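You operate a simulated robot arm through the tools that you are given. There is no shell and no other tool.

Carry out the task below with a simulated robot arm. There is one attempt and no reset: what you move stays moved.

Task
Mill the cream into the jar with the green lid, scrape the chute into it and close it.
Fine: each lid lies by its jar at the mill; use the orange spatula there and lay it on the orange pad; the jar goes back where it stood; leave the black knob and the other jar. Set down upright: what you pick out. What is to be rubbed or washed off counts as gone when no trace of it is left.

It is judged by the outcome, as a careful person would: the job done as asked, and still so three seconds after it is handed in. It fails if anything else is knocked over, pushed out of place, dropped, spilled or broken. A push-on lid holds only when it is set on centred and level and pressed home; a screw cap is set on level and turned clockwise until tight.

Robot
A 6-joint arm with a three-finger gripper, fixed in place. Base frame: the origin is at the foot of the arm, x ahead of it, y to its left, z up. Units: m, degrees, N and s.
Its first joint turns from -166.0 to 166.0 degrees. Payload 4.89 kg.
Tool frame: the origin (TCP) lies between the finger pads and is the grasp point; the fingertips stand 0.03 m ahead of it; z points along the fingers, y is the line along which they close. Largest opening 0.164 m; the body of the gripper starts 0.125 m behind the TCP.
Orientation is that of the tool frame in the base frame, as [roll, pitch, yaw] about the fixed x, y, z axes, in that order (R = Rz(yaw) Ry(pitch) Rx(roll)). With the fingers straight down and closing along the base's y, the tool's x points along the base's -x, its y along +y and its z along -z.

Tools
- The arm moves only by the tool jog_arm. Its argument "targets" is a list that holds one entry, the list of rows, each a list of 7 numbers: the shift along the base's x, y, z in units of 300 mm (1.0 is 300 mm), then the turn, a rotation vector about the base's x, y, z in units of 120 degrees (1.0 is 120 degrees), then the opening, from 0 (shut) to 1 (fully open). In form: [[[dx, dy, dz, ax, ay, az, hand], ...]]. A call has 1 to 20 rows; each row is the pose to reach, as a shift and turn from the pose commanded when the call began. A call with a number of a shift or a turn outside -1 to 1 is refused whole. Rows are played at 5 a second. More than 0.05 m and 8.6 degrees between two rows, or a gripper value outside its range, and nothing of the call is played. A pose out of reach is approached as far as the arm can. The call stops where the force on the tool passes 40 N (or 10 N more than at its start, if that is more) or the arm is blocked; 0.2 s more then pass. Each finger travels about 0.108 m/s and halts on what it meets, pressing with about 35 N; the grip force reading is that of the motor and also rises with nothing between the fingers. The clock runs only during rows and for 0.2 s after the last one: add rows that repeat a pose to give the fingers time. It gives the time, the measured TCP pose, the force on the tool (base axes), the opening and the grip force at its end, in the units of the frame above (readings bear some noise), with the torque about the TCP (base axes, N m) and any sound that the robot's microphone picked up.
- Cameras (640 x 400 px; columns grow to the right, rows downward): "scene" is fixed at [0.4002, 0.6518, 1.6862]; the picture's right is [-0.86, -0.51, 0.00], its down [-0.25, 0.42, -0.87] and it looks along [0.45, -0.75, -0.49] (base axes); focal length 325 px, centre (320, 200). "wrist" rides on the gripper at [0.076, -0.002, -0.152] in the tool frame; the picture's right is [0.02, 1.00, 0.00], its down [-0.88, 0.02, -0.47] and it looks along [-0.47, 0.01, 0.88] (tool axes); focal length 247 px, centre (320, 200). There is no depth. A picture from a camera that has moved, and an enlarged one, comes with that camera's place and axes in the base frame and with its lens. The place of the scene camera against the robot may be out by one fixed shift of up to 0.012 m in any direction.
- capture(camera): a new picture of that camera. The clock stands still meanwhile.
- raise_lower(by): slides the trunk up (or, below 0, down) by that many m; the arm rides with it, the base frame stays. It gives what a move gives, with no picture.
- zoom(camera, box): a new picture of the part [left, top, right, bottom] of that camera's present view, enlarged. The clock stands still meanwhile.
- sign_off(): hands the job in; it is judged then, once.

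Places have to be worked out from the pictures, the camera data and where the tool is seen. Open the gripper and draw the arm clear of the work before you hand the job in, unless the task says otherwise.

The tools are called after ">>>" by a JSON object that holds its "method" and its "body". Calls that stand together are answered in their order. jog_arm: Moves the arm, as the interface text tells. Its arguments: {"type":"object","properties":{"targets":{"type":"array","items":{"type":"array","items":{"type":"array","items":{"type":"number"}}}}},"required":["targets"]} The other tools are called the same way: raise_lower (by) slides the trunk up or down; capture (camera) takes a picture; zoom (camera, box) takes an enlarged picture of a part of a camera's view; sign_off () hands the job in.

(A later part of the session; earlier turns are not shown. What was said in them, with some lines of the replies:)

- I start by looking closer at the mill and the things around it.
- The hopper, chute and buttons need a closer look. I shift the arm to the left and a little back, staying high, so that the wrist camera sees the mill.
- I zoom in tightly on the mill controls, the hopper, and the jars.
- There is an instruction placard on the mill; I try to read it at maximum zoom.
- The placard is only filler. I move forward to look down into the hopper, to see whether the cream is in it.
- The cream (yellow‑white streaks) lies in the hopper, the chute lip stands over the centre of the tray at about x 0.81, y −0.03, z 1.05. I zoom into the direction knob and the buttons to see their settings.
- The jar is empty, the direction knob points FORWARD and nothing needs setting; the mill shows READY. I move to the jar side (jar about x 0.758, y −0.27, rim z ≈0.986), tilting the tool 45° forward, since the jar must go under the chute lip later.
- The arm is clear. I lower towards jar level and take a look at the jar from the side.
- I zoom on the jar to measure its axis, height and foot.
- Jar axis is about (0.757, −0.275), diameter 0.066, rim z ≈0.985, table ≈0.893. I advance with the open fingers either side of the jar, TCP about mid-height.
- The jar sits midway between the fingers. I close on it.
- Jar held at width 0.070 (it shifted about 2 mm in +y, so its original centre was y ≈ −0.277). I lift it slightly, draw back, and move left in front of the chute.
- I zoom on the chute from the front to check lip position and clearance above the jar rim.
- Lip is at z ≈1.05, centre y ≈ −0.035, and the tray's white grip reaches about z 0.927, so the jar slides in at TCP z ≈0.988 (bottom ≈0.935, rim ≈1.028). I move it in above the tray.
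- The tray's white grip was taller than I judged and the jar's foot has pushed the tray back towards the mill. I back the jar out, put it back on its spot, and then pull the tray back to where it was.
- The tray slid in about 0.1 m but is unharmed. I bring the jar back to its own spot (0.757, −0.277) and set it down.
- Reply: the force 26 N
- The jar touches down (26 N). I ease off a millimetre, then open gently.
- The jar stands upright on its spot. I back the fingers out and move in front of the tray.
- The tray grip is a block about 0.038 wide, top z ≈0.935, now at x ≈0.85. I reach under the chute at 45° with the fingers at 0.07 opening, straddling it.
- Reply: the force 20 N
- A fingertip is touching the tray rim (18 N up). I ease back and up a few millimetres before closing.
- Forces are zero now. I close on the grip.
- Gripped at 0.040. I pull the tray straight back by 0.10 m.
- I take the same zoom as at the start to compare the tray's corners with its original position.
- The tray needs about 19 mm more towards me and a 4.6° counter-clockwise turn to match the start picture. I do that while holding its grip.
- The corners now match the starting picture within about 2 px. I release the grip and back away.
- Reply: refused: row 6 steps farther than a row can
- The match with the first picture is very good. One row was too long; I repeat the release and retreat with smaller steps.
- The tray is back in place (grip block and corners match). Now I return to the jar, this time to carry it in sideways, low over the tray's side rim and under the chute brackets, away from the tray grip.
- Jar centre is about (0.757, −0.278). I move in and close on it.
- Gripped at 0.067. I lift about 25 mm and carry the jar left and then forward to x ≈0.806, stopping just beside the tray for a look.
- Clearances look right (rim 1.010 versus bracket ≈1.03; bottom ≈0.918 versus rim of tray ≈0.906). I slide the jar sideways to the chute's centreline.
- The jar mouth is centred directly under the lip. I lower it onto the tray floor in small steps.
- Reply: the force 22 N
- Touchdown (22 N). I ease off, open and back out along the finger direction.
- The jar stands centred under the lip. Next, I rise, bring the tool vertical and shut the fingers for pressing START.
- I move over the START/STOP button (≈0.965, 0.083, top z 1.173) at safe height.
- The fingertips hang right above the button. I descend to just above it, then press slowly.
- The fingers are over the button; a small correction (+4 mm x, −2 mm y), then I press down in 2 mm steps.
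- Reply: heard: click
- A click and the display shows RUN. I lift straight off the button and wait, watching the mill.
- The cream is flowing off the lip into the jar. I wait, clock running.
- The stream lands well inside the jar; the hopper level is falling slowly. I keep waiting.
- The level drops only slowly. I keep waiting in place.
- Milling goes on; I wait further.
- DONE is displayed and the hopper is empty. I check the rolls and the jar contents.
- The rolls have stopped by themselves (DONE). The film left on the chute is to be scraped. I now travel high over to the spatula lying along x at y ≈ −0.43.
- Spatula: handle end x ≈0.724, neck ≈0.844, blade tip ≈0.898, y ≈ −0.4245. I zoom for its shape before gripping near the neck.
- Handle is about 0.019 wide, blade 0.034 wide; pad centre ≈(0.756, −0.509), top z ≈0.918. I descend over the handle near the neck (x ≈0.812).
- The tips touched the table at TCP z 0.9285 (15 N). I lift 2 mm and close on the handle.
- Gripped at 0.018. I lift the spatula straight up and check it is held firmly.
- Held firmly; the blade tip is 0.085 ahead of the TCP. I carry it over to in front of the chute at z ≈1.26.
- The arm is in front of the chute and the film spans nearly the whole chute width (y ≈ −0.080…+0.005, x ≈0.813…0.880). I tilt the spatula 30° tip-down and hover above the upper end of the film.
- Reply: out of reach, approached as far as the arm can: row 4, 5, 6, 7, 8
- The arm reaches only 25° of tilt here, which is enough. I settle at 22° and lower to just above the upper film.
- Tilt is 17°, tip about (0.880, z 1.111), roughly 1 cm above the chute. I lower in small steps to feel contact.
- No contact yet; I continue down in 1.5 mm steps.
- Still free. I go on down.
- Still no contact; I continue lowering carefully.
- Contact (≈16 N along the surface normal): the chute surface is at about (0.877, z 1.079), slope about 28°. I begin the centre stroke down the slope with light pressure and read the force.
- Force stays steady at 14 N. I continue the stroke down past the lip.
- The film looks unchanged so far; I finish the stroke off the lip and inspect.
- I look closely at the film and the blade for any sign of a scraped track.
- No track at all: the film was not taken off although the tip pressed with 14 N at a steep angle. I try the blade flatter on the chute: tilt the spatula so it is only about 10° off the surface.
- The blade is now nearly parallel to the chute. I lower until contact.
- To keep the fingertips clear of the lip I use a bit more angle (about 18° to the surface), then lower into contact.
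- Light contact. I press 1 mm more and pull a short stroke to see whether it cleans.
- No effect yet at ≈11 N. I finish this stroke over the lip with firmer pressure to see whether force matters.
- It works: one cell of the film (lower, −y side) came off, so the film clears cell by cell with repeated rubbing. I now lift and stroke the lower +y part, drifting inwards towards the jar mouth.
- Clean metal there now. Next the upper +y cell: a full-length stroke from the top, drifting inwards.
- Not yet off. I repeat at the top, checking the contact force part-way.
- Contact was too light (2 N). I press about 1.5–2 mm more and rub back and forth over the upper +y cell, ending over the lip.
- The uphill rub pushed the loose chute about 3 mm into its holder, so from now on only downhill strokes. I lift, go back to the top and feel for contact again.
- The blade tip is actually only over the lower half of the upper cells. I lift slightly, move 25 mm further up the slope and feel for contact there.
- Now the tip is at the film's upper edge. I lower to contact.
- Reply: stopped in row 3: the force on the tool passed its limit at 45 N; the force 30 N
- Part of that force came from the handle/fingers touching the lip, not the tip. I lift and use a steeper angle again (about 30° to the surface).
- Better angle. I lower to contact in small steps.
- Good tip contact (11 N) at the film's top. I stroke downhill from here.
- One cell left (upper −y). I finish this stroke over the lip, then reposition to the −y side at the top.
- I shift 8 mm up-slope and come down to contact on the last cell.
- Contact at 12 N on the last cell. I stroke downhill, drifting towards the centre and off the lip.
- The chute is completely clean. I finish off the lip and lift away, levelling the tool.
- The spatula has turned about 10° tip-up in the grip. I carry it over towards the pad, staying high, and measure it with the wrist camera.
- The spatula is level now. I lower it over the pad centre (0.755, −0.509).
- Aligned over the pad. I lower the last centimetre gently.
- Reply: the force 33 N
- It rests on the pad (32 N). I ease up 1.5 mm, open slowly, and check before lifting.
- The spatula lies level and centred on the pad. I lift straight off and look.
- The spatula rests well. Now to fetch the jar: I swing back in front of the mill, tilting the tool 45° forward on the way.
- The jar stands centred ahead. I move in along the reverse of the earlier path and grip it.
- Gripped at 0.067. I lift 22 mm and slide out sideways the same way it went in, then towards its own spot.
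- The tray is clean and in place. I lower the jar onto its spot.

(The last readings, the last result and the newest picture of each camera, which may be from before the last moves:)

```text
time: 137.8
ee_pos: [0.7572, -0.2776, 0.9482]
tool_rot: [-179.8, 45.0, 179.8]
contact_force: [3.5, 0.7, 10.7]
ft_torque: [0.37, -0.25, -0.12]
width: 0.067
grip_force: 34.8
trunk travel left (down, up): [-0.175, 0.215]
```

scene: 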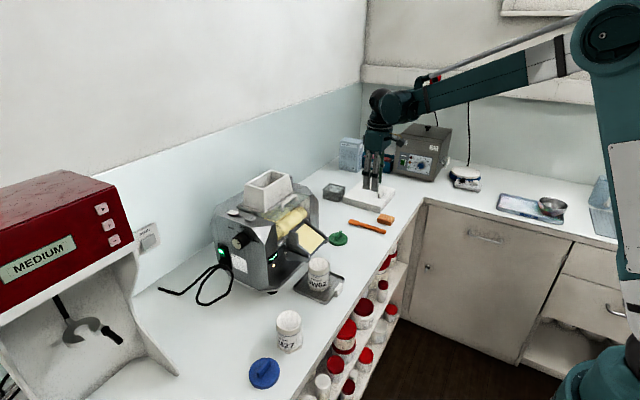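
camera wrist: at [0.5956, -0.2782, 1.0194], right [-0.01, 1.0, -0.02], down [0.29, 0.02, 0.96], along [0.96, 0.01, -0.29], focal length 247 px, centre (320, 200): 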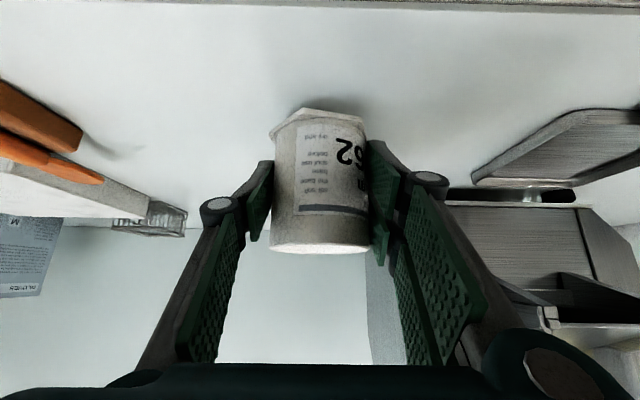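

Touchdown at 11 N. I release, back out and rise, turning the tool vertical again.

>>> {"method": "jog_arm", "body": {"targets": [[[0, 0, 0.002, 0, 0, 0, 0.3], [0, 0, 0.002, 0, 0, 0, 0.45], [0, 0, 0.002, 0, 0, 0, 0.6], [0, 0, 0.002, 0, 0, 0, 0.7], [-0.07, 0, 0.06, 0, 0, 0, 0.7], [-0.15, 0, 0.12, 0, 0, 0, 0.7], [-0.25, 0, 0.2, 0, 0, 0, 0.7], [-0.33, 0, 0.3, 0, 0, 0, 0.7], [-0.33, 0, 0.43, 0, 0.0625, 0, 0.7], [-0.33, 0, 0.56, 0, 0.125, 0, 0.7], [-0.33, 0, 0.69, 0, 0.1875, 0, 0.7], [-0.33, 0, 0.8, 0, 0.25, 0, 0.7], [-0.33, 0, 0.9, 0, 0.3125, 0, 0.7], [-0.33, 0, 1.0, 0, 0.375, 0, 0.7]]]}}

>>> {"method": "capture", "body": {"camera": "wrist"}}

>>> {"method": "zoom", "body": {"camera": "scene", "box": [310, 170, 410, 270]}}

```text
time: 140.8
ee_pos: [0.6574, -0.2791, 1.2482]
tool_rot: [-179.8, -0.1, 179.8]
contact_force: [-1.1, -0.7, 0.3]
ft_torque: [-0.02, -0.22, 0.02]
width: 0.1151
grip_force: 0.1
trunk travel left (down, up): [-0.175, 0.215]
```

```text
taken
camera wrist: at [0.5806, -0.2791, 1.4015], right [-0.02, 1.0, 0.0], down [0.88, 0.02, 0.47], along [0.47, 0.01, -0.88], focal length 247 px, centre (320, 200)
```

wrist: 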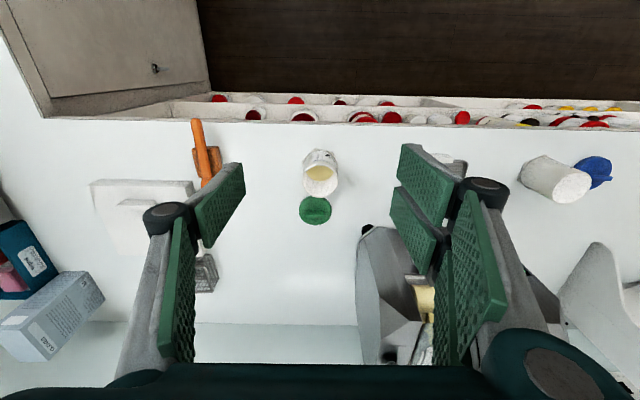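

```text
4.00 times, centred on (360, 220) of scene
camera zoom: at [0.4002, 0.6518, 1.6862], right [-0.86, -0.51, 0.0], down [-0.25, 0.42, -0.87], along [0.45, -0.75, -0.49], focal length 1299 px, centre (160, 120)
```

zoom: 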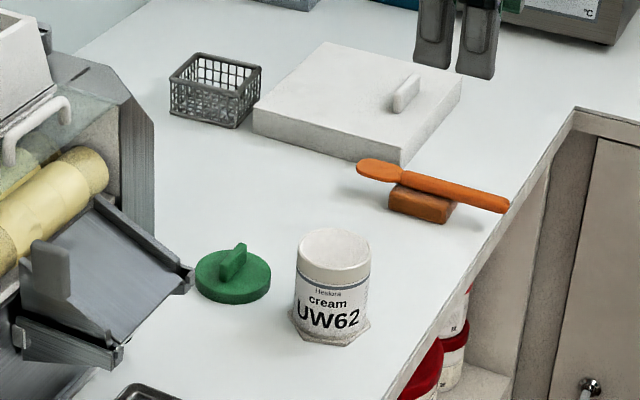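

The jar is back exactly where it stood, with cream in it. I zoom on lid and jar for the closing.

>>> {"method": "zoom", "body": {"camera": "wrist", "box": [270, 130, 370, 240]}}

>>> {"method": "zoom", "body": {"camera": "scene", "box": [330, 220, 380, 260]}}

```text
3.64 times, centred on (320, 185) of wrist
camera zoom: at [0.5806, -0.2791, 1.4015], right [-0.02, 1.0, 0.0], down [0.88, 0.02, 0.47], along [0.47, 0.01, -0.88], focal length 898 px, centre (320, 254)
```

zoom: 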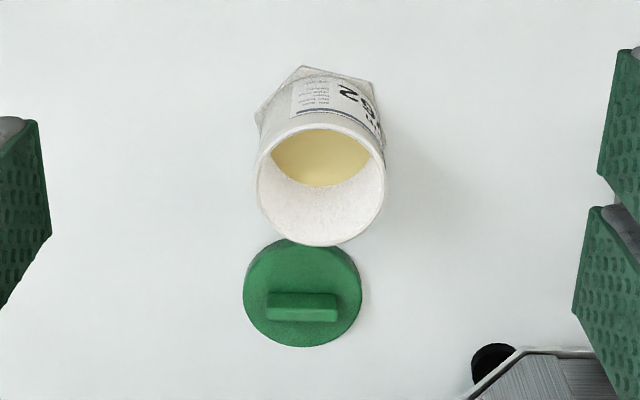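

```text
10.00 times, centred on (355, 240) of scene
camera zoom: at [0.4002, 0.6518, 1.6862], right [-0.86, -0.51, 0.0], down [-0.25, 0.42, -0.87], along [0.45, -0.75, -0.49], focal length 3247 px, centre (-30, -200)
```

zoom: 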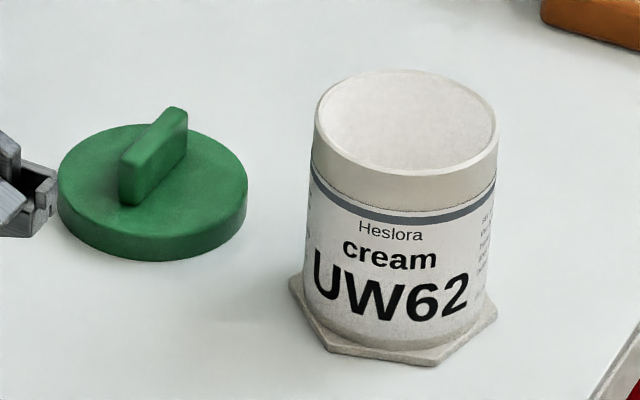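

The lid has a fin along y, about 0.012 thick and 0.043 long, centre ≈(0.865, −0.284). I turn the tool 90° so the fingers close along x across the fin, and go above it.

>>> {"method": "jog_arm", "body": {"targets": [[[0.06, 0, -0.02, 0, 0, 0.0682, 0.6], [0.12, 0, -0.05, 0, 0, 0.1364, 0.5], [0.18, -0.005, -0.1, 0, 0, 0.2045, 0.4], [0.24, -0.005, -0.15, 0, 0, 0.2727, 0.3], [0.3, -0.01, -0.2, 0, 0, 0.3409, 0.3], [0.36, -0.01, -0.25, 0, 0, 0.4091, 0.3], [0.42, -0.01, -0.3, 0, 0, 0.4773, 0.3], [0.48, -0.015, -0.35, 0, 0, 0.5455, 0.3], [0.54, -0.015, -0.4, 0, 0, 0.6136, 0.3], [0.6, -0.017, -0.45, 0, 0, 0.6818, 0.3], [0.65, -0.017, -0.5, 0, 0, 0.75, 0.3], [0.69, -0.017, -0.52, 0, 0, 0.75, 0.3]]]}}

>>> {"method": "capture", "body": {"camera": "wrist"}}

>>> {"method": "zoom", "body": {"camera": "scene", "box": [300, 170, 410, 270]}}

```text
time: 143.4
ee_pos: [0.865, -0.2842, 1.092]
tool_rot: [-179.8, -0.1, -90.0]
contact_force: [-0.9, 0.2, 0.5]
ft_torque: [0.04, -0.01, 0.0]
width: 0.049
grip_force: 0.0
trunk travel left (down, up): [-0.175, 0.215]
```

```text
taken
camera wrist: at [0.8657, -0.3592, 1.2444], right [-1.0, -0.02, 0.0], down [-0.02, 0.88, 0.47], along [-0.01, 0.47, -0.88], focal length 247 px, centre (320, 200)
```

wrist: 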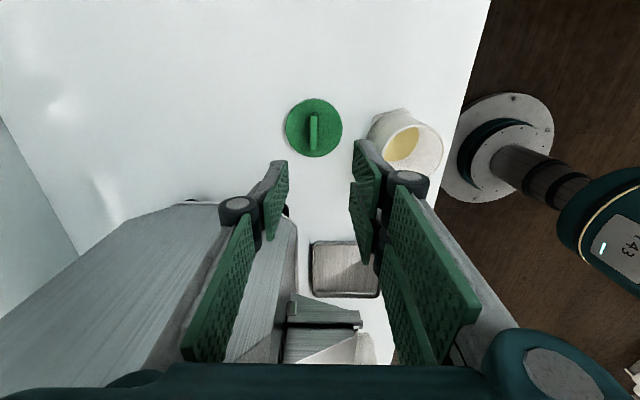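

```text
4.00 times, centred on (355, 220) of scene
camera zoom: at [0.4002, 0.6518, 1.6862], right [-0.86, -0.51, 0.0], down [-0.25, 0.42, -0.87], along [0.45, -0.75, -0.49], focal length 1299 px, centre (180, 120)
```

zoom: 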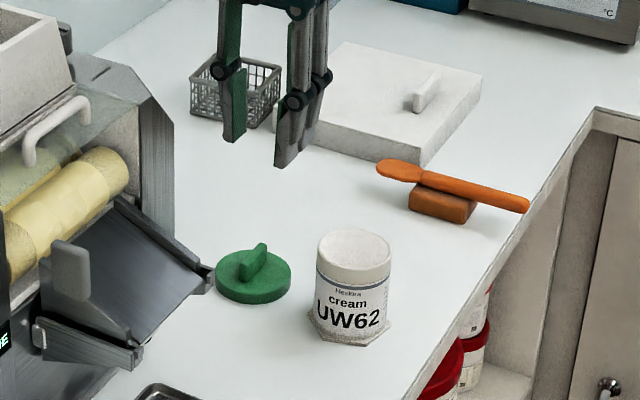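

From this side the fin is about 7 mm further in +x (≈0.872). I correct and descend partway, then recheck.

>>> {"method": "jog_arm", "body": {"targets": [[[0.023, 0, -0.1, 0, 0, 0, 0.3], [0.023, 0, -0.2, 0, 0, 0, 0.3], [0.023, 0, -0.3, 0, 0, 0, 0.3], [0.023, 0, -0.36, 0, 0, 0, 0.3], [0.023, 0, -0.36, 0, 0, 0, 0.3]]]}}

>>> {"method": "capture", "body": {"camera": "wrist"}}

>>> {"method": "zoom", "body": {"camera": "wrist", "box": [260, 110, 380, 230]}}

>>> {"method": "zoom", "body": {"camera": "scene", "box": [315, 200, 385, 270]}}

```text
time: 144.6
ee_pos: [0.8709, -0.2839, 0.9818]
tool_rot: [-179.8, -0.1, -90.0]
contact_force: [-0.6, -0.6, -0.5]
ft_torque: [0.02, 0.05, 0.0]
width: 0.0492
grip_force: 0.0
trunk travel left (down, up): [-0.175, 0.215]
```

```text
taken
camera wrist: at [0.8706, -0.3587, 1.135], right [-1.0, -0.02, 0.0], down [-0.02, 0.88, 0.47], along [-0.01, 0.47, -0.88], focal length 247 px, centre (320, 200)
```

wrist: 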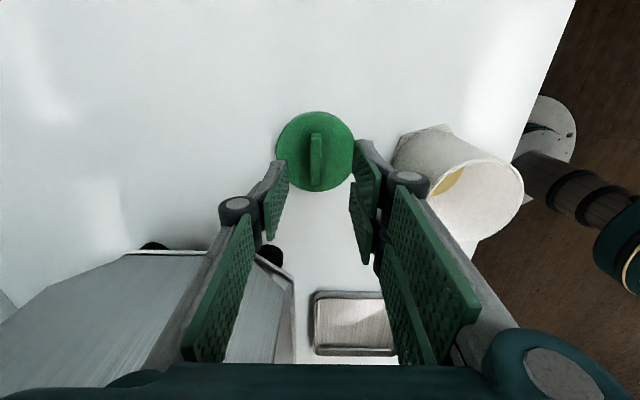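

```text
3.33 times, centred on (320, 170) of wrist
camera zoom: at [0.8706, -0.3587, 1.135], right [-1.0, -0.02, 0.0], down [-0.02, 0.88, 0.47], along [-0.01, 0.47, -0.88], focal length 823 px, centre (320, 300)
```

zoom: 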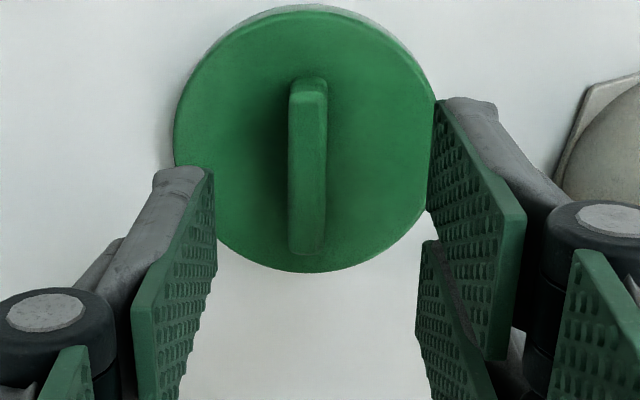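

```text
5.71 times, centred on (350, 235) of scene
camera zoom: at [0.4002, 0.6518, 1.6862], right [-0.86, -0.51, 0.0], down [-0.25, 0.42, -0.87], along [0.45, -0.75, -0.49], focal length 1856 px, centre (149, 0)
```

zoom: 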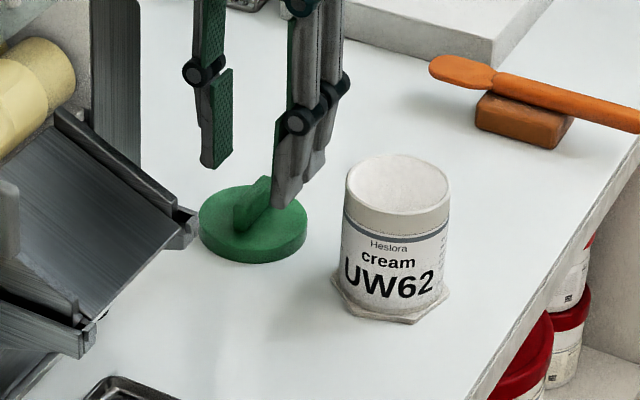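

The fin is centred within 3 mm. I descend so the fingertips are just above the lid's disc, and close on the fin.

>>> {"method": "jog_arm", "body": {"targets": [[[0.01, 0, -0.05, 0, 0, 0, 0.3], [0.01, 0, -0.09, 0, 0, 0, 0.3], [0.01, 0, -0.107, 0, 0, 0, 0.3], [0.01, 0, -0.107, 0, 0, 0, 0.3]]]}}

>>> {"method": "capture", "body": {"camera": "wrist"}}

>>> {"method": "zoom", "body": {"camera": "scene", "box": [315, 200, 385, 270]}}

```text
time: 145.6
ee_pos: [0.8746, -0.2823, 0.9494]
tool_rot: [-179.8, -0.1, -89.8]
contact_force: [-0.3, -0.1, -0.1]
ft_torque: [0.04, 0.02, 0.03]
width: 0.0493
grip_force: 0.1
trunk travel left (down, up): [-0.175, 0.215]
```

```text
taken
camera wrist: at [0.874, -0.3584, 1.102], right [-1.0, -0.02, 0.0], down [-0.02, 0.88, 0.47], along [-0.01, 0.47, -0.88], focal length 247 px, centre (320, 200)
```

wrist: 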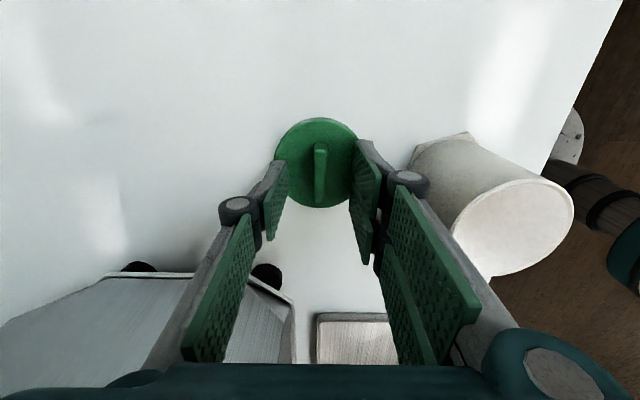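

```text
5.71 times, centred on (350, 235) of scene
camera zoom: at [0.4002, 0.6518, 1.6862], right [-0.86, -0.51, 0.0], down [-0.25, 0.42, -0.87], along [0.45, -0.75, -0.49], focal length 1856 px, centre (149, 0)
```

zoom: 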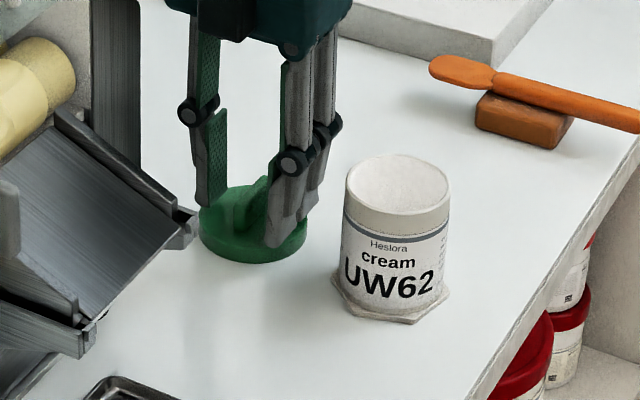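

>>> {"method": "jog_arm", "body": {"targets": [[[0, 0, 0, 0, 0, 0, 0.15], [0, 0, 0, 0, 0, 0, 0], [0, 0, 0, 0, 0, 0, 0], [0, 0, 0, 0, 0, 0, 0]]]}}

>>> {"method": "capture", "body": {"camera": "wrist"}}

```text
time: 146.6
ee_pos: [0.8725, -0.283, 0.9498]
tool_rot: [-179.8, 0.0, -90.0]
contact_force: [-0.6, -0.8, 0.2]
ft_torque: [-0.01, 0.04, 0.03]
width: 0.0086
grip_force: 35.2
trunk travel left (down, up): [-0.175, 0.215]
```

```text
taken
camera wrist: at [0.8739, -0.3584, 1.1022], right [-1.0, -0.02, 0.0], down [-0.02, 0.88, 0.47], along [-0.01, 0.47, -0.88], focal length 247 px, centre (320, 200)
```

wrist: 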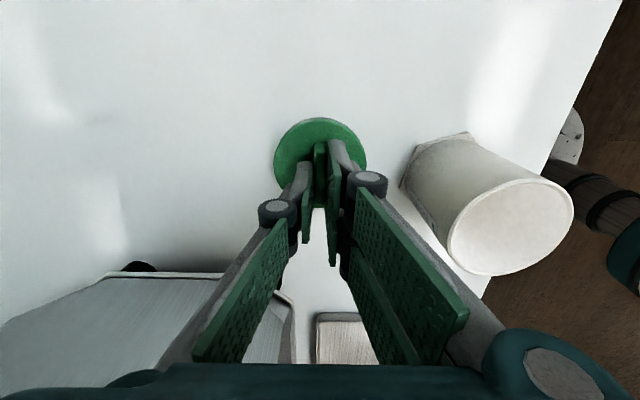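

The fin is held (0.0086). I lift the lid well above the jar rim height and check that it hangs level.

>>> {"method": "jog_arm", "body": {"targets": [[[0, 0, 0.04, 0, 0, 0, 0], [0, 0, 0.14, 0, 0, 0, 0], [0, 0, 0.28, 0, 0, 0, 0], [0, 0, 0.4, 0, 0, 0, 0], [-0.12, 0.008, 0.4, 0, 0, 0, 0], [-0.25, 0.018, 0.4, 0, 0, 0, 0], [-0.373, 0.018, 0.4, 0, 0, 0, 0], [-0.373, 0.018, 0.4, 0, 0, 0, 0]]]}}

>>> {"method": "zoom", "body": {"camera": "scene", "box": [330, 190, 390, 270]}}

>>> {"method": "capture", "body": {"camera": "wrist"}}

```text
time: 148.4
ee_pos: [0.761, -0.2769, 1.0728]
tool_rot: [-179.8, -0.1, -90.0]
contact_force: [-0.7, 0.5, -0.1]
ft_torque: [-0.03, -0.13, 0.01]
width: 0.0086
grip_force: 34.8
trunk travel left (down, up): [-0.175, 0.215]
```

```text
5.00 times, centred on (360, 230) of scene
camera zoom: at [0.4002, 0.6518, 1.6862], right [-0.86, -0.51, 0.0], down [-0.25, 0.42, -0.87], along [0.45, -0.75, -0.49], focal length 1624 px, centre (120, 50)
```

zoom: 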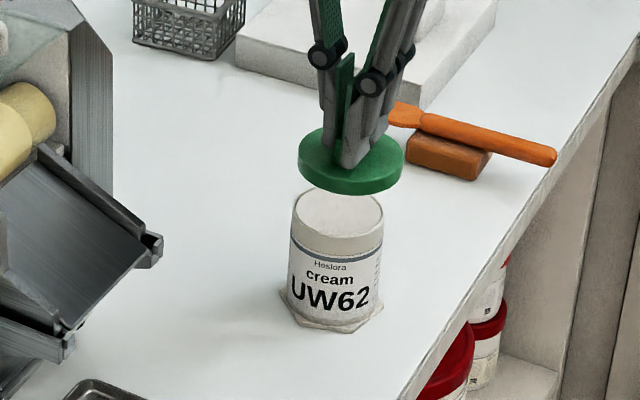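

```text
taken
camera wrist: at [0.7612, -0.3537, 1.2245], right [-1.0, -0.02, 0.0], down [-0.02, 0.88, 0.47], along [-0.01, 0.47, -0.88], focal length 247 px, centre (320, 200)
```

wrist: 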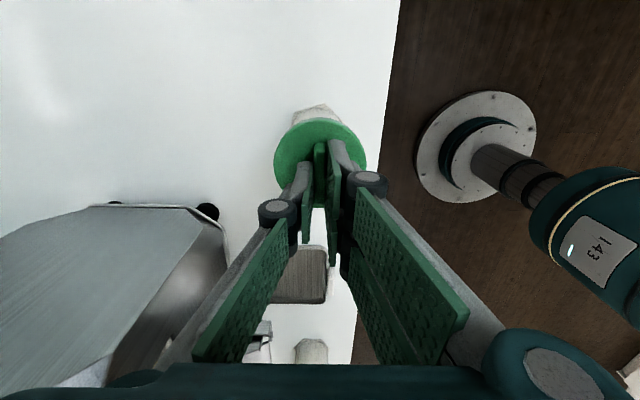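

The lid hangs level. From the scene view it seems about 5–10 mm short of the jar in +x; I zoom to measure better.

>>> {"method": "zoom", "body": {"camera": "wrist", "box": [260, 90, 380, 190]}}

>>> {"method": "zoom", "body": {"camera": "scene", "box": [340, 210, 380, 255]}}

```text
4.00 times, centred on (320, 140) of wrist
camera zoom: at [0.7612, -0.3537, 1.2245], right [-1.0, -0.02, 0.0], down [-0.02, 0.88, 0.47], along [-0.01, 0.47, -0.88], focal length 988 px, centre (320, 440)
```

zoom: 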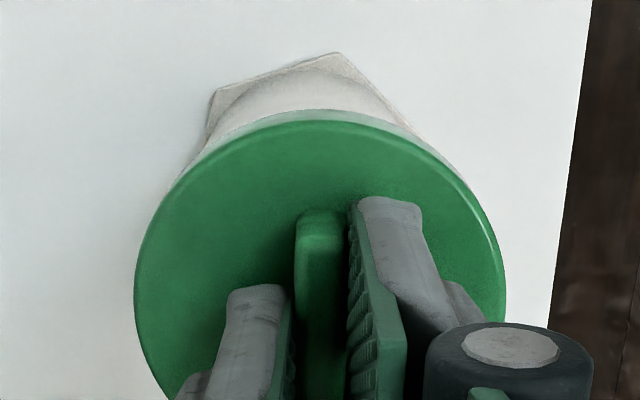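

```text
8.89 times, centred on (360, 232) of scene
camera zoom: at [0.4002, 0.6518, 1.6862], right [-0.86, -0.51, 0.0], down [-0.25, 0.42, -0.87], along [0.45, -0.75, -0.49], focal length 2887 px, centre (-36, -89)
```

zoom: 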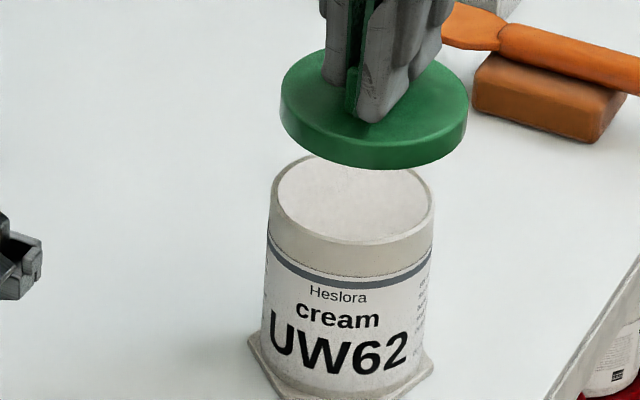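

The estimates suggest the lid is about 4 mm short in x and about 6 mm to −y of the jar axis. I correct, lower to about 1 cm above the rim and compare again.

>>> {"method": "jog_arm", "body": {"targets": [[[0.006, 0.01, -0.04, 0, 0, 0, 0], [0.012, 0.02, -0.08, 0, 0, 0, 0], [0.012, 0.02, -0.08, 0, 0, 0, 0]]]}}

>>> {"method": "zoom", "body": {"camera": "scene", "box": [340, 210, 380, 255]}}

>>> {"method": "zoom", "body": {"camera": "wrist", "box": [260, 90, 380, 190]}}

```text
time: 149.2
ee_pos: [0.7658, -0.2717, 1.047]
tool_rot: [-179.8, -0.1, -89.9]
contact_force: [-0.2, 1.2, -0.9]
ft_torque: [-0.02, 0.02, 0.01]
width: 0.0087
grip_force: 35.2
trunk travel left (down, up): [-0.175, 0.215]
```

```text
8.89 times, centred on (360, 232) of scene
camera zoom: at [0.4002, 0.6518, 1.6862], right [-0.86, -0.51, 0.0], down [-0.25, 0.42, -0.87], along [0.45, -0.75, -0.49], focal length 2887 px, centre (-36, -89)
```

zoom: 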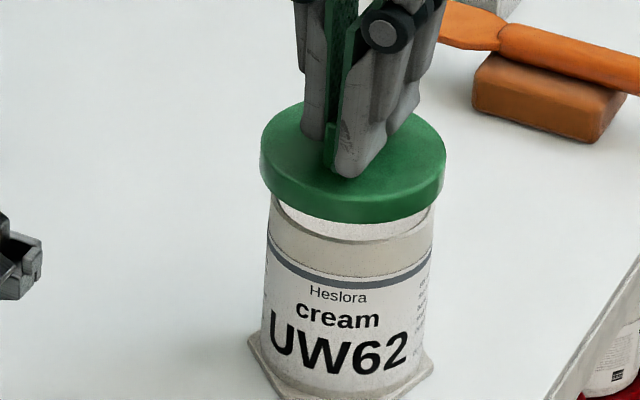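

```text
4.00 times, centred on (320, 140) of wrist
camera zoom: at [0.7662, -0.3478, 1.2], right [-1.0, -0.02, 0.0], down [-0.02, 0.88, 0.47], along [-0.01, 0.47, -0.88], focal length 988 px, centre (320, 440)
```

zoom: 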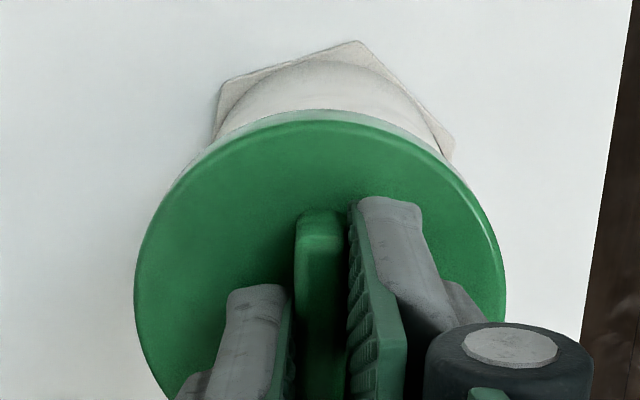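

Both views now put lid and jar axes within about 1–2 mm of each other (≈0.766, −0.278). I lower a few millimetres more and recheck.

>>> {"method": "jog_arm", "body": {"targets": [[[0, 0, -0.01, 0, 0, 0, 0], [0, 0, -0.02, 0, 0, 0, 0], [0, 0, -0.02, 0, 0, 0, 0]]]}}

>>> {"method": "zoom", "body": {"camera": "scene", "box": [345, 220, 375, 250]}}

>>> {"method": "zoom", "body": {"camera": "wrist", "box": [270, 90, 370, 190]}}

```text
time: 150.0
ee_pos: [0.7652, -0.2719, 1.0416]
tool_rot: [-179.7, -0.1, -90.0]
contact_force: [0.3, 0.2, 0.5]
ft_torque: [-0.01, 0.02, 0.02]
width: 0.0084
grip_force: 35.3
trunk travel left (down, up): [-0.175, 0.215]
```

```text
13.33 times, centred on (360, 235) of scene
camera zoom: at [0.4002, 0.6518, 1.6862], right [-0.86, -0.51, 0.0], down [-0.25, 0.42, -0.87], along [0.45, -0.75, -0.49], focal length 4330 px, centre (-213, -267)
```

zoom: 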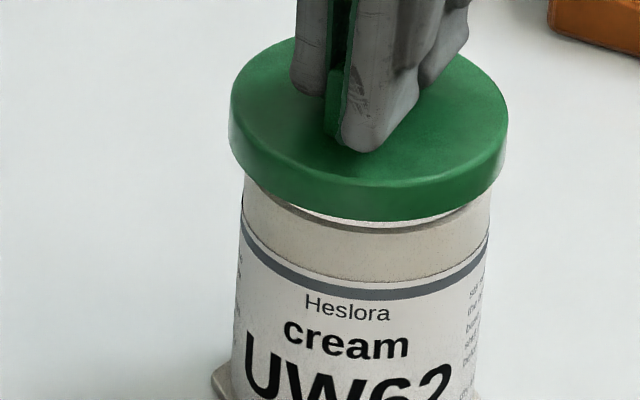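

```text
4.00 times, centred on (320, 140) of wrist
camera zoom: at [0.7658, -0.3472, 1.1944], right [-1.0, -0.02, 0.0], down [-0.02, 0.88, 0.47], along [-0.01, 0.47, -0.88], focal length 988 px, centre (320, 440)
```

zoom: 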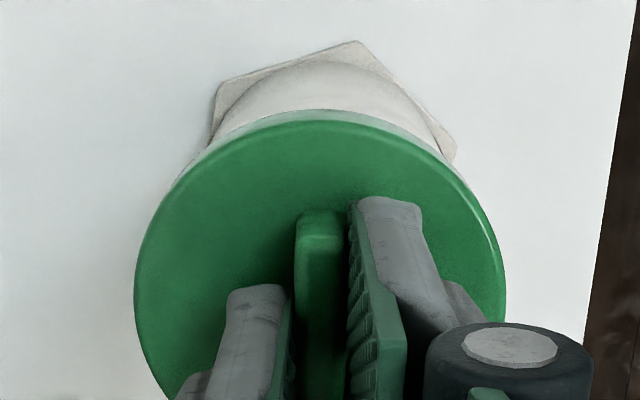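

All estimates agree now: aligned within about 1 mm, lid edge about 7 mm above the rim. I shift −1 mm in x and lower to the rim in small steps.

>>> {"method": "jog_arm", "body": {"targets": [[[-0.003, 0, -0.008, 0, 0, 0, 0], [-0.003, 0, -0.016, 0, 0, 0, 0], [-0.003, 0, -0.022, 0, 0, 0, 0], [-0.003, 0, -0.022, 0, 0, 0, 0]]]}}

>>> {"method": "zoom", "body": {"camera": "scene", "box": [345, 220, 375, 250]}}

```text
time: 151.0
ee_pos: [0.7656, -0.2702, 1.0333]
tool_rot: [-179.8, -0.1, -90.0]
contact_force: [0.4, 0.1, -0.6]
ft_torque: [0.0, 0.02, 0.0]
width: 0.0087
grip_force: 35.4
trunk travel left (down, up): [-0.175, 0.215]
```

```text
13.33 times, centred on (360, 235) of scene
camera zoom: at [0.4002, 0.6518, 1.6862], right [-0.86, -0.51, 0.0], down [-0.25, 0.42, -0.87], along [0.45, -0.75, -0.49], focal length 4330 px, centre (-213, -267)
```

zoom: 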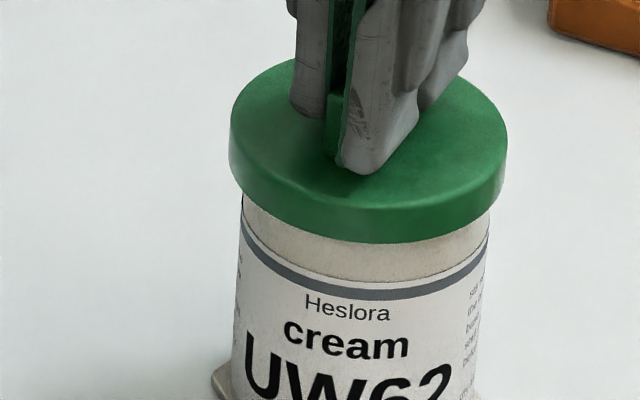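

No force and the skirt is at rim level. I continue down slowly.

>>> {"method": "jog_arm", "body": {"targets": [[[0, 0, -0.005, 0, 0, 0, 0], [0, 0, -0.01, 0, 0, 0, 0], [0, 0, -0.01, 0, 0, 0, 0]]]}}

```text
time: 151.8
ee_pos: [0.7643, -0.2707, 1.0325]
tool_rot: [-179.8, -0.1, -90.0]
contact_force: [6.4, 0.1, 35.5]
ft_torque: [-1.01, -0.18, 0.12]
width: 0.0084
grip_force: 34.8
trunk travel left (down, up): [-0.175, 0.215]
```

Contact is on the −y side of the rim (torque shows the lever), so the lid is slightly too far in +y. I lift 2 mm, shift −1.5 mm in y and try again.

>>> {"method": "jog_arm", "body": {"targets": [[[0, 0, 0.007, 0, 0, 0, 0], [0, -0.005, 0.007, 0, 0, 0, 0], [0, -0.005, 0.003, 0, 0, 0, 0], [0, -0.005, 0.0, 0, 0, 0, 0]]]}}

```text
time: 152.8
ee_pos: [0.7637, -0.2735, 1.0333]
tool_rot: [-179.8, -0.1, -90.0]
contact_force: [1.1, 0.3, 24.2]
ft_torque: [-0.77, -0.14, 0.07]
width: 0.009
grip_force: 35.2
trunk travel left (down, up): [-0.175, 0.215]
```

>>> {"method": "zoom", "body": {"camera": "scene", "box": [345, 220, 375, 250]}}

>>> {"method": "zoom", "body": {"camera": "wrist", "box": [260, 90, 380, 190]}}

```text
13.33 times, centred on (360, 235) of scene
camera zoom: at [0.4002, 0.6518, 1.6862], right [-0.86, -0.51, 0.0], down [-0.25, 0.42, -0.87], along [0.45, -0.75, -0.49], focal length 4330 px, centre (-213, -267)
```

zoom: 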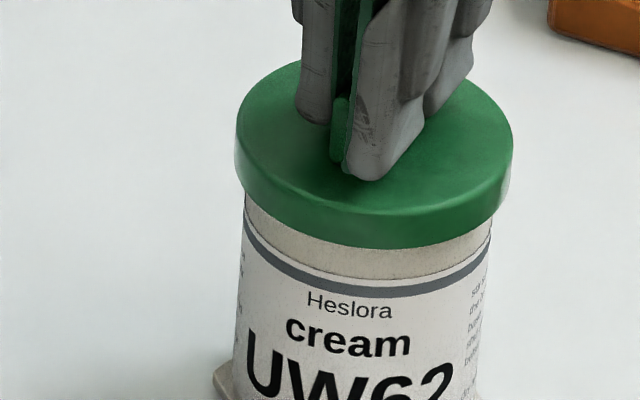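

```text
4.00 times, centred on (320, 140) of wrist
camera zoom: at [0.7639, -0.3481, 1.1852], right [-1.0, -0.02, 0.0], down [-0.02, 0.88, 0.47], along [-0.01, 0.47, -0.88], focal length 988 px, centre (320, 440)
```

zoom: 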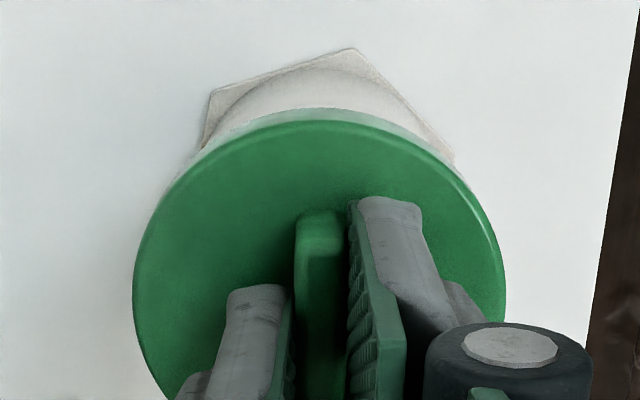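

The geometry says the lid is still about 1.8 mm too far in +y. I lift 2 mm, shift again and retry.

>>> {"method": "jog_arm", "body": {"targets": [[[0, 0, 0.008, 0, 0, 0, 0], [0, -0.006, 0.008, 0, 0, 0, 0], [0, -0.006, 0.004, 0, 0, 0, 0], [0, -0.006, 0.0, 0, 0, 0, 0], [0, -0.006, -0.003, 0, 0, 0, 0]]]}}

>>> {"method": "zoom", "body": {"camera": "scene", "box": [345, 220, 375, 250]}}

```text
time: 154.0
ee_pos: [0.764, -0.2747, 1.0323]
tool_rot: [-179.8, -0.2, -89.9]
contact_force: [0.6, 1.8, 29.1]
ft_torque: [-0.95, -0.07, 0.03]
width: 0.0086
grip_force: 34.7
trunk travel left (down, up): [-0.175, 0.215]
```

```text
13.33 times, centred on (360, 235) of scene
camera zoom: at [0.4002, 0.6518, 1.6862], right [-0.86, -0.51, 0.0], down [-0.25, 0.42, -0.87], along [0.45, -0.75, -0.49], focal length 4330 px, centre (-213, -267)
```

zoom: 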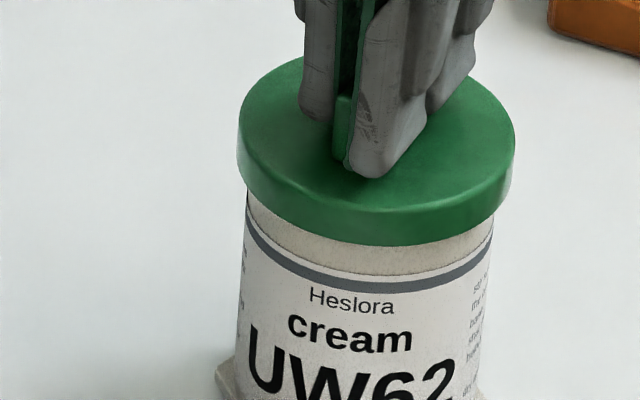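

The lid is already over the jar collar by about 5 mm and level, resisting — likely a push-on fit needing to be pressed home. I ease the force, release the fin and look before pressing on the centre.

>>> {"method": "jog_arm", "body": {"targets": [[[0, 0, 0.006, 0, 0, 0, 0], [0, 0, 0.006, 0, 0, 0, 0.1], [0, 0, 0.006, 0, 0, 0, 0.2], [0, 0, 0.006, 0, 0, 0, 0.25], [0, 0, 0.05, 0, 0, 0, 0.25], [0, 0, 0.12, 0, 0, 0, 0.25], [0, 0, 0.2, 0, 0, 0, 0.25]]]}}

>>> {"method": "zoom", "body": {"camera": "scene", "box": [345, 220, 375, 250]}}

>>> {"method": "capture", "body": {"camera": "wrist"}}

>>> {"method": "zoom", "body": {"camera": "wrist", "box": [260, 90, 380, 190]}}

```text
time: 155.6
ee_pos: [0.7642, -0.2774, 1.0905]
tool_rot: [-179.9, -0.1, -90.0]
contact_force: [0.2, -0.8, 0.1]
ft_torque: [0.01, 0.05, 0.01]
width: 0.0413
grip_force: 0.1
trunk travel left (down, up): [-0.175, 0.215]
```

```text
13.33 times, centred on (360, 235) of scene
camera zoom: at [0.4002, 0.6518, 1.6862], right [-0.86, -0.51, 0.0], down [-0.25, 0.42, -0.87], along [0.45, -0.75, -0.49], focal length 4330 px, centre (-213, -267)
```

zoom: 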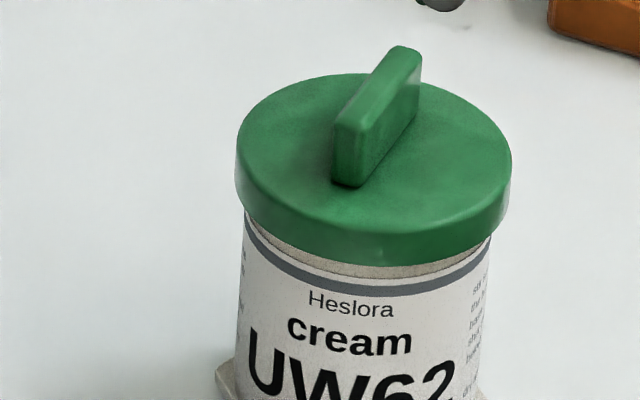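

```text
taken
camera wrist: at [0.765, -0.3521, 1.2438], right [-1.0, -0.02, 0.0], down [-0.02, 0.88, 0.47], along [-0.01, 0.47, -0.88], focal length 247 px, centre (320, 200)
```

wrist: 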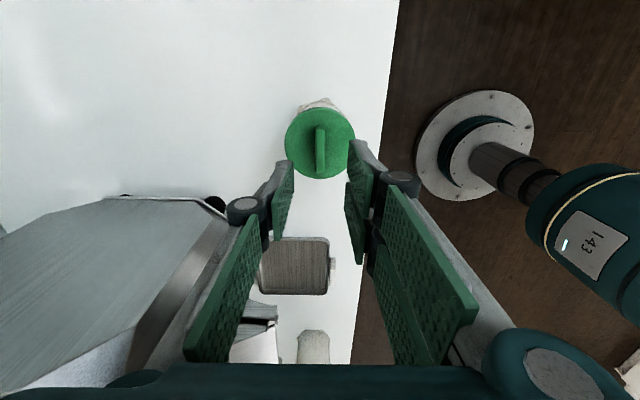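

```text
4.00 times, centred on (320, 140) of wrist
camera zoom: at [0.765, -0.3521, 1.2438], right [-1.0, -0.02, 0.0], down [-0.02, 0.88, 0.47], along [-0.01, 0.47, -0.88], focal length 988 px, centre (320, 440)
```

zoom: 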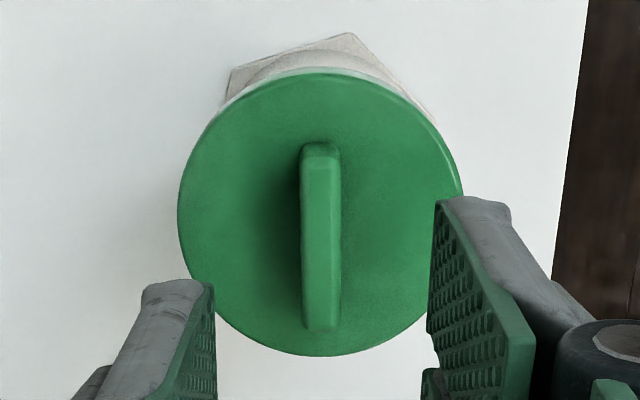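

On release the lid dropped home over the collar and sits level and concentric with the jar (both at about 0.765, −0.280). I close the fingers and press down on the centre of the fin.

>>> {"method": "jog_arm", "body": {"targets": [[[0, -0.009, 0, 0, 0, 0, 0.1], [0, -0.009, 0, 0, 0, 0, 0], [0, -0.009, -0.06, 0, 0, 0, 0], [0, -0.009, -0.12, 0, 0, 0, 0], [0, -0.009, -0.15, 0, 0, 0, 0], [0, -0.009, -0.16, 0, 0, 0, 0]]]}}

>>> {"method": "zoom", "body": {"camera": "scene", "box": [340, 210, 380, 255]}}

```text
time: 157.0
ee_pos: [0.7647, -0.2777, 1.0423]
tool_rot: [-179.8, 0.0, -90.0]
contact_force: [-0.4, 0.2, -0.8]
ft_torque: [0.03, 0.02, -0.04]
width: 0.0
grip_force: 35.0
trunk travel left (down, up): [-0.175, 0.215]
```

```text
8.89 times, centred on (360, 232) of scene
camera zoom: at [0.4002, 0.6518, 1.6862], right [-0.86, -0.51, 0.0], down [-0.25, 0.42, -0.87], along [0.45, -0.75, -0.49], focal length 2887 px, centre (-36, -89)
```

zoom: 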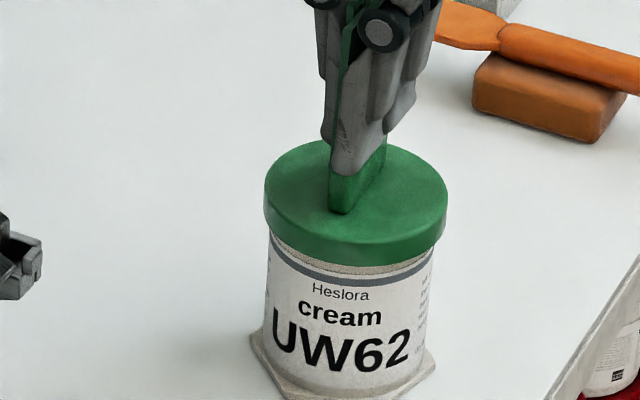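

The fingertips are just over the fin. I shift 2 mm to −y to be on the centre and press down stepwise.

>>> {"method": "jog_arm", "body": {"targets": [[[0, -0.007, 0, 0, 0, 0, 0], [0, -0.007, -0.006, 0, 0, 0, 0], [0, -0.007, -0.012, 0, 0, 0, 0], [0, -0.007, -0.018, 0, 0, 0, 0]]]}}

```text
time: 158.0
ee_pos: [0.7663, -0.2807, 1.0371]
tool_rot: [-179.8, -0.1, -90.0]
contact_force: [-0.1, -0.5, -1.1]
ft_torque: [0.01, -0.01, -0.05]
width: 0.0
grip_force: 35.1
trunk travel left (down, up): [-0.175, 0.215]
```

>>> {"method": "jog_arm", "body": {"targets": [[[0, 0, -0.004, 0, 0, 0, 0], [0, 0, -0.008, 0, 0, 0, 0], [0, 0, -0.012, 0, 0, 0, 0], [0, 0, -0.016, 0, 0, 0, 0]]]}}

```text
time: 158.9
ee_pos: [0.7648, -0.2793, 1.0356]
tool_rot: [-179.6, -0.2, -90.0]
contact_force: [1.1, 1.2, 31.4]
ft_torque: [0.15, -0.14, -0.02]
width: 0.0059
grip_force: 34.7
trunk travel left (down, up): [-0.175, 0.215]
heard: snap
stopped in row 4: the force on the tool passed its limit at 45 N (the readings are from after the stop); the commanded pose is now the measured one
```

A snap — the push-on lid is home. I open the fingers a little so nothing is caught, lift off and inspect.

>>> {"method": "jog_arm", "body": {"targets": [[[0, 0, 0.004, 0, 0, 0, 0.1], [0, 0, 0.008, 0, 0, 0, 0.2], [0, 0, 0.03, 0, 0, 0, 0.2], [0, 0, 0.1, 0, 0, 0, 0.2], [0, 0, 0.2, 0, 0, 0, 0.2], [0, 0, 0.3, 0, 0, 0, 0.2]]]}}

>>> {"method": "zoom", "body": {"camera": "scene", "box": [340, 210, 380, 255]}}

>>> {"method": "zoom", "body": {"camera": "wrist", "box": [260, 90, 380, 190]}}

>>> {"method": "zoom", "body": {"camera": "scene", "box": [310, 170, 410, 270]}}

```text
time: 160.3
ee_pos: [0.7669, -0.2792, 1.1229]
tool_rot: [-179.8, -0.1, -90.1]
contact_force: [-0.3, -0.1, -1.0]
ft_torque: [0.07, 0.13, 0.0]
width: 0.0328
grip_force: 0.1
trunk travel left (down, up): [-0.175, 0.215]
```

```text
8.89 times, centred on (360, 232) of scene
camera zoom: at [0.4002, 0.6518, 1.6862], right [-0.86, -0.51, 0.0], down [-0.25, 0.42, -0.87], along [0.45, -0.75, -0.49], focal length 2887 px, centre (-36, -89)
```

zoom: 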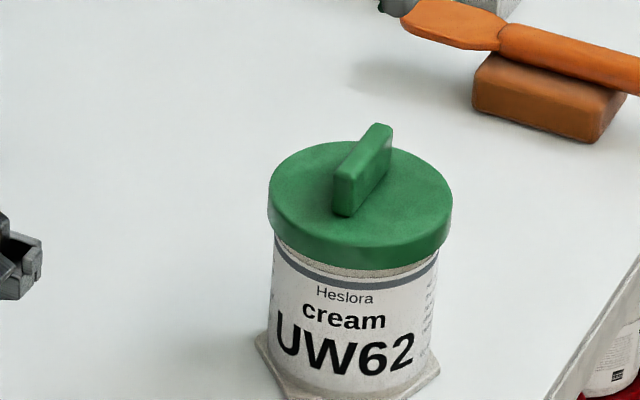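

```text
4.00 times, centred on (320, 140) of wrist
camera zoom: at [0.7668, -0.3545, 1.2767], right [-1.0, -0.02, 0.0], down [-0.02, 0.88, 0.47], along [-0.01, 0.47, -0.88], focal length 988 px, centre (320, 440)
```

zoom: 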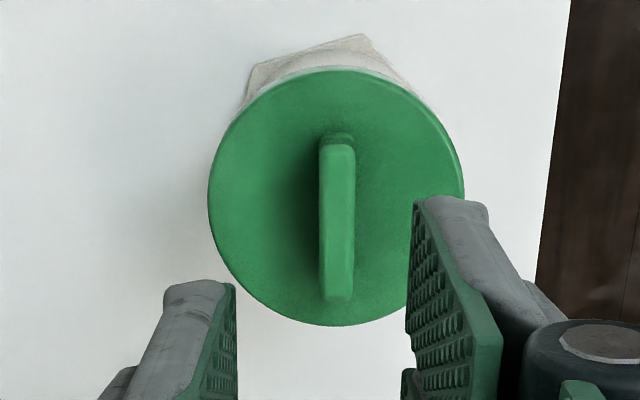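

```text
4.00 times, centred on (360, 220) of scene
camera zoom: at [0.4002, 0.6518, 1.6862], right [-0.86, -0.51, 0.0], down [-0.25, 0.42, -0.87], along [0.45, -0.75, -0.49], focal length 1299 px, centre (160, 120)
```

zoom: 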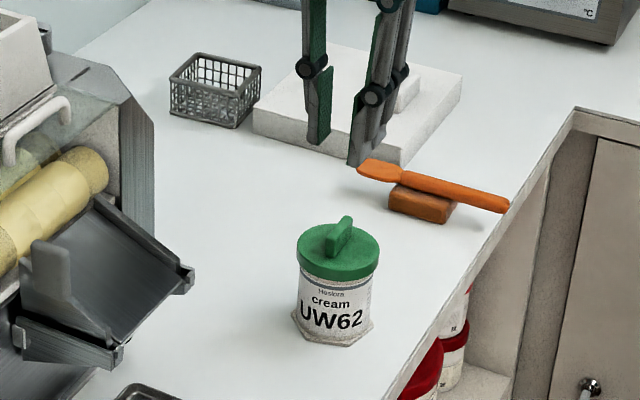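

The lid is snapped on, level and centred; the jar stands on its spot. I draw the arm up and back clear of the work with the gripper open.

>>> {"method": "jog_arm", "body": {"targets": [[[0, 0, 0.15, 0, 0, 0, 0.3], [0, 0, 0.3, 0, 0, -0.068, 0.5], [-0.06, 0, 0.45, 0, 0, -0.136, 0.8], [-0.15, 0, 0.58, 0, 0, -0.2045, 1], [-0.25, 0, 0.7, 0, 0, -0.2727, 1], [-0.36, 0, 0.8, 0, 0, -0.3409, 1], [-0.48, 0, 0.88, 0, 0, -0.4091, 1], [-0.6, 0, 0.92, 0, 0, -0.4773, 1], [-0.72, 0, 0.92, 0, 0, -0.5455, 1], [-0.8, 0, 0.92, 0, 0, -0.6136, 1], [-0.8, 0, 0.92, 0, 0, -0.6818, 1], [-0.8, 0, 0.92, 0, 0, -0.75, 1]]]}}

>>> {"method": "capture", "body": {"camera": "scene"}}

>>> {"method": "zoom", "body": {"camera": "scene", "box": [200, 160, 350, 310]}}

>>> {"method": "zoom", "body": {"camera": "scene", "box": [310, 170, 410, 270]}}

>>> {"method": "capture", "body": {"camera": "wrist"}}

```text
time: 162.9
ee_pos: [0.5261, -0.2793, 1.4001]
tool_rot: [-179.8, 0.0, 179.9]
contact_force: [-0.2, -0.3, -0.3]
ft_torque: [-0.02, -0.06, 0.05]
width: 0.1642
grip_force: 0.1
trunk travel left (down, up): [-0.175, 0.215]
```

```text
taken
```

scene: 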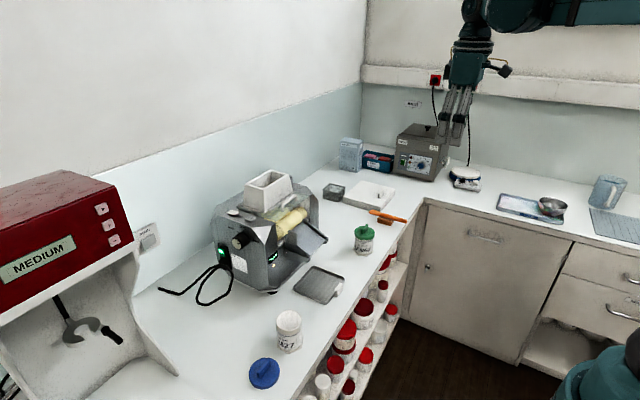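

```text
2.67 times, centred on (275, 235) of scene
camera zoom: at [0.4002, 0.6518, 1.6862], right [-0.86, -0.51, 0.0], down [-0.25, 0.42, -0.87], along [0.45, -0.75, -0.49], focal length 866 px, centre (440, 107)
```

zoom: 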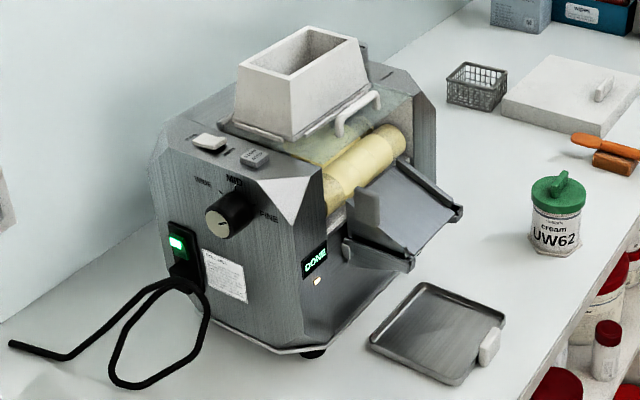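

```text
4.00 times, centred on (360, 220) of scene
camera zoom: at [0.4002, 0.6518, 1.6862], right [-0.86, -0.51, 0.0], down [-0.25, 0.42, -0.87], along [0.45, -0.75, -0.49], focal length 1299 px, centre (160, 120)
```

zoom: 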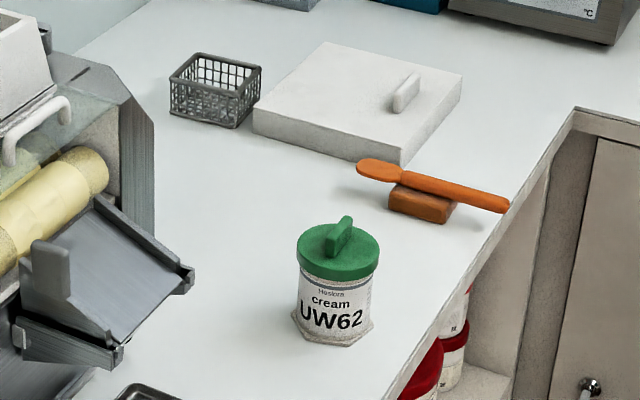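

```text
taken
camera wrist: at [0.448, -0.2807, 1.5529], right [-0.02, 1.0, 0.0], down [0.88, 0.02, 0.47], along [0.47, 0.01, -0.88], focal length 247 px, centre (320, 200)
```

wrist: 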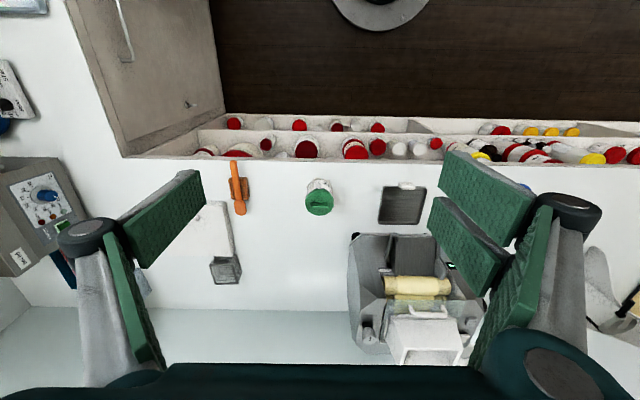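

Everything is in place. One last close look at the chute and tray for any trace of cream.

>>> {"method": "zoom", "body": {"camera": "scene", "box": [280, 205, 340, 265]}}

>>> {"method": "zoom", "body": {"camera": "wrist", "box": [370, 170, 460, 290]}}

```text
6.67 times, centred on (310, 235) of scene
camera zoom: at [0.4002, 0.6518, 1.6862], right [-0.86, -0.51, 0.0], down [-0.25, 0.42, -0.87], along [0.45, -0.75, -0.49], focal length 2165 px, centre (387, -33)
```

zoom: 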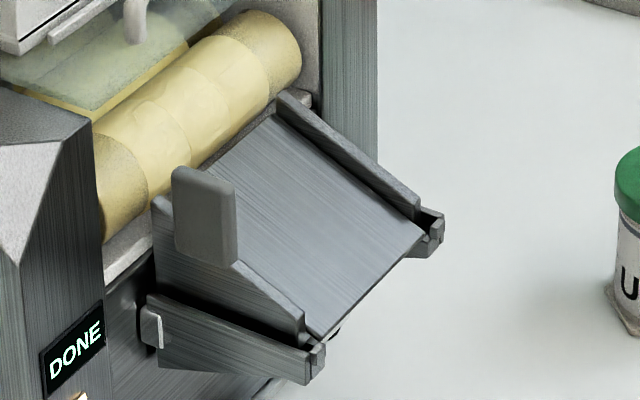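

```text
3.33 times, centred on (415, 230) of wrist
camera zoom: at [0.448, -0.2807, 1.5529], right [-0.02, 1.0, 0.0], down [0.88, 0.02, 0.47], along [0.47, 0.01, -0.88], focal length 823 px, centre (3, 100)
```

zoom: 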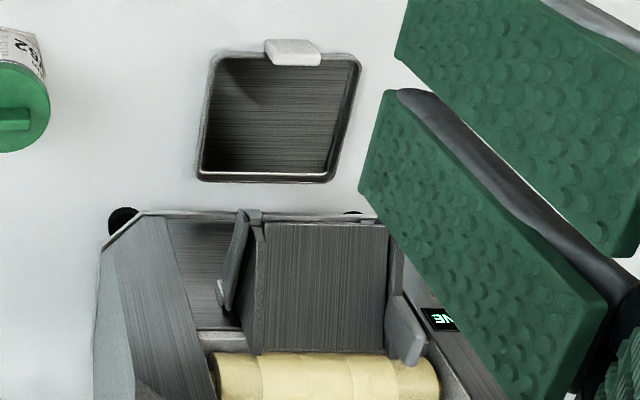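

The chute and tray show no trace of cream, the jar is closed on its own spot and the spatula lies on the orange pad. The other jar and the black knob are untouched, and the arm is clear with its gripper open. The chute sits about 4 mm further into its holder than at the start. I hand the job in.

>>> {"method": "sign_off", "body": {}}

```text
The job is handed in.
```

The job is handed in. The cream is milled into the green-lid jar (UW62) and the chute is scraped clean. The lid snapped on level, and the jar stands within about 3 mm of its original spot.

- **Spatula:** it lies level and balanced on the orange pad.
- **Mill:** it stopped by itself and shows DONE with the hopper empty. I did not press STOP or touch the black knob.
- **Other jar:** untouched.

Two things were moved along the way:

- **Tray:** bringing the jar in the first time, I pushed the tray about 10 cm under the mill. I pulled it back by its grip, and it now matches the starting picture to within about 2 mm.
- **Chute:** one uphill rub pushed the loose chute about 4 mm further into its holder. I left it there rather than risk dislodging it.
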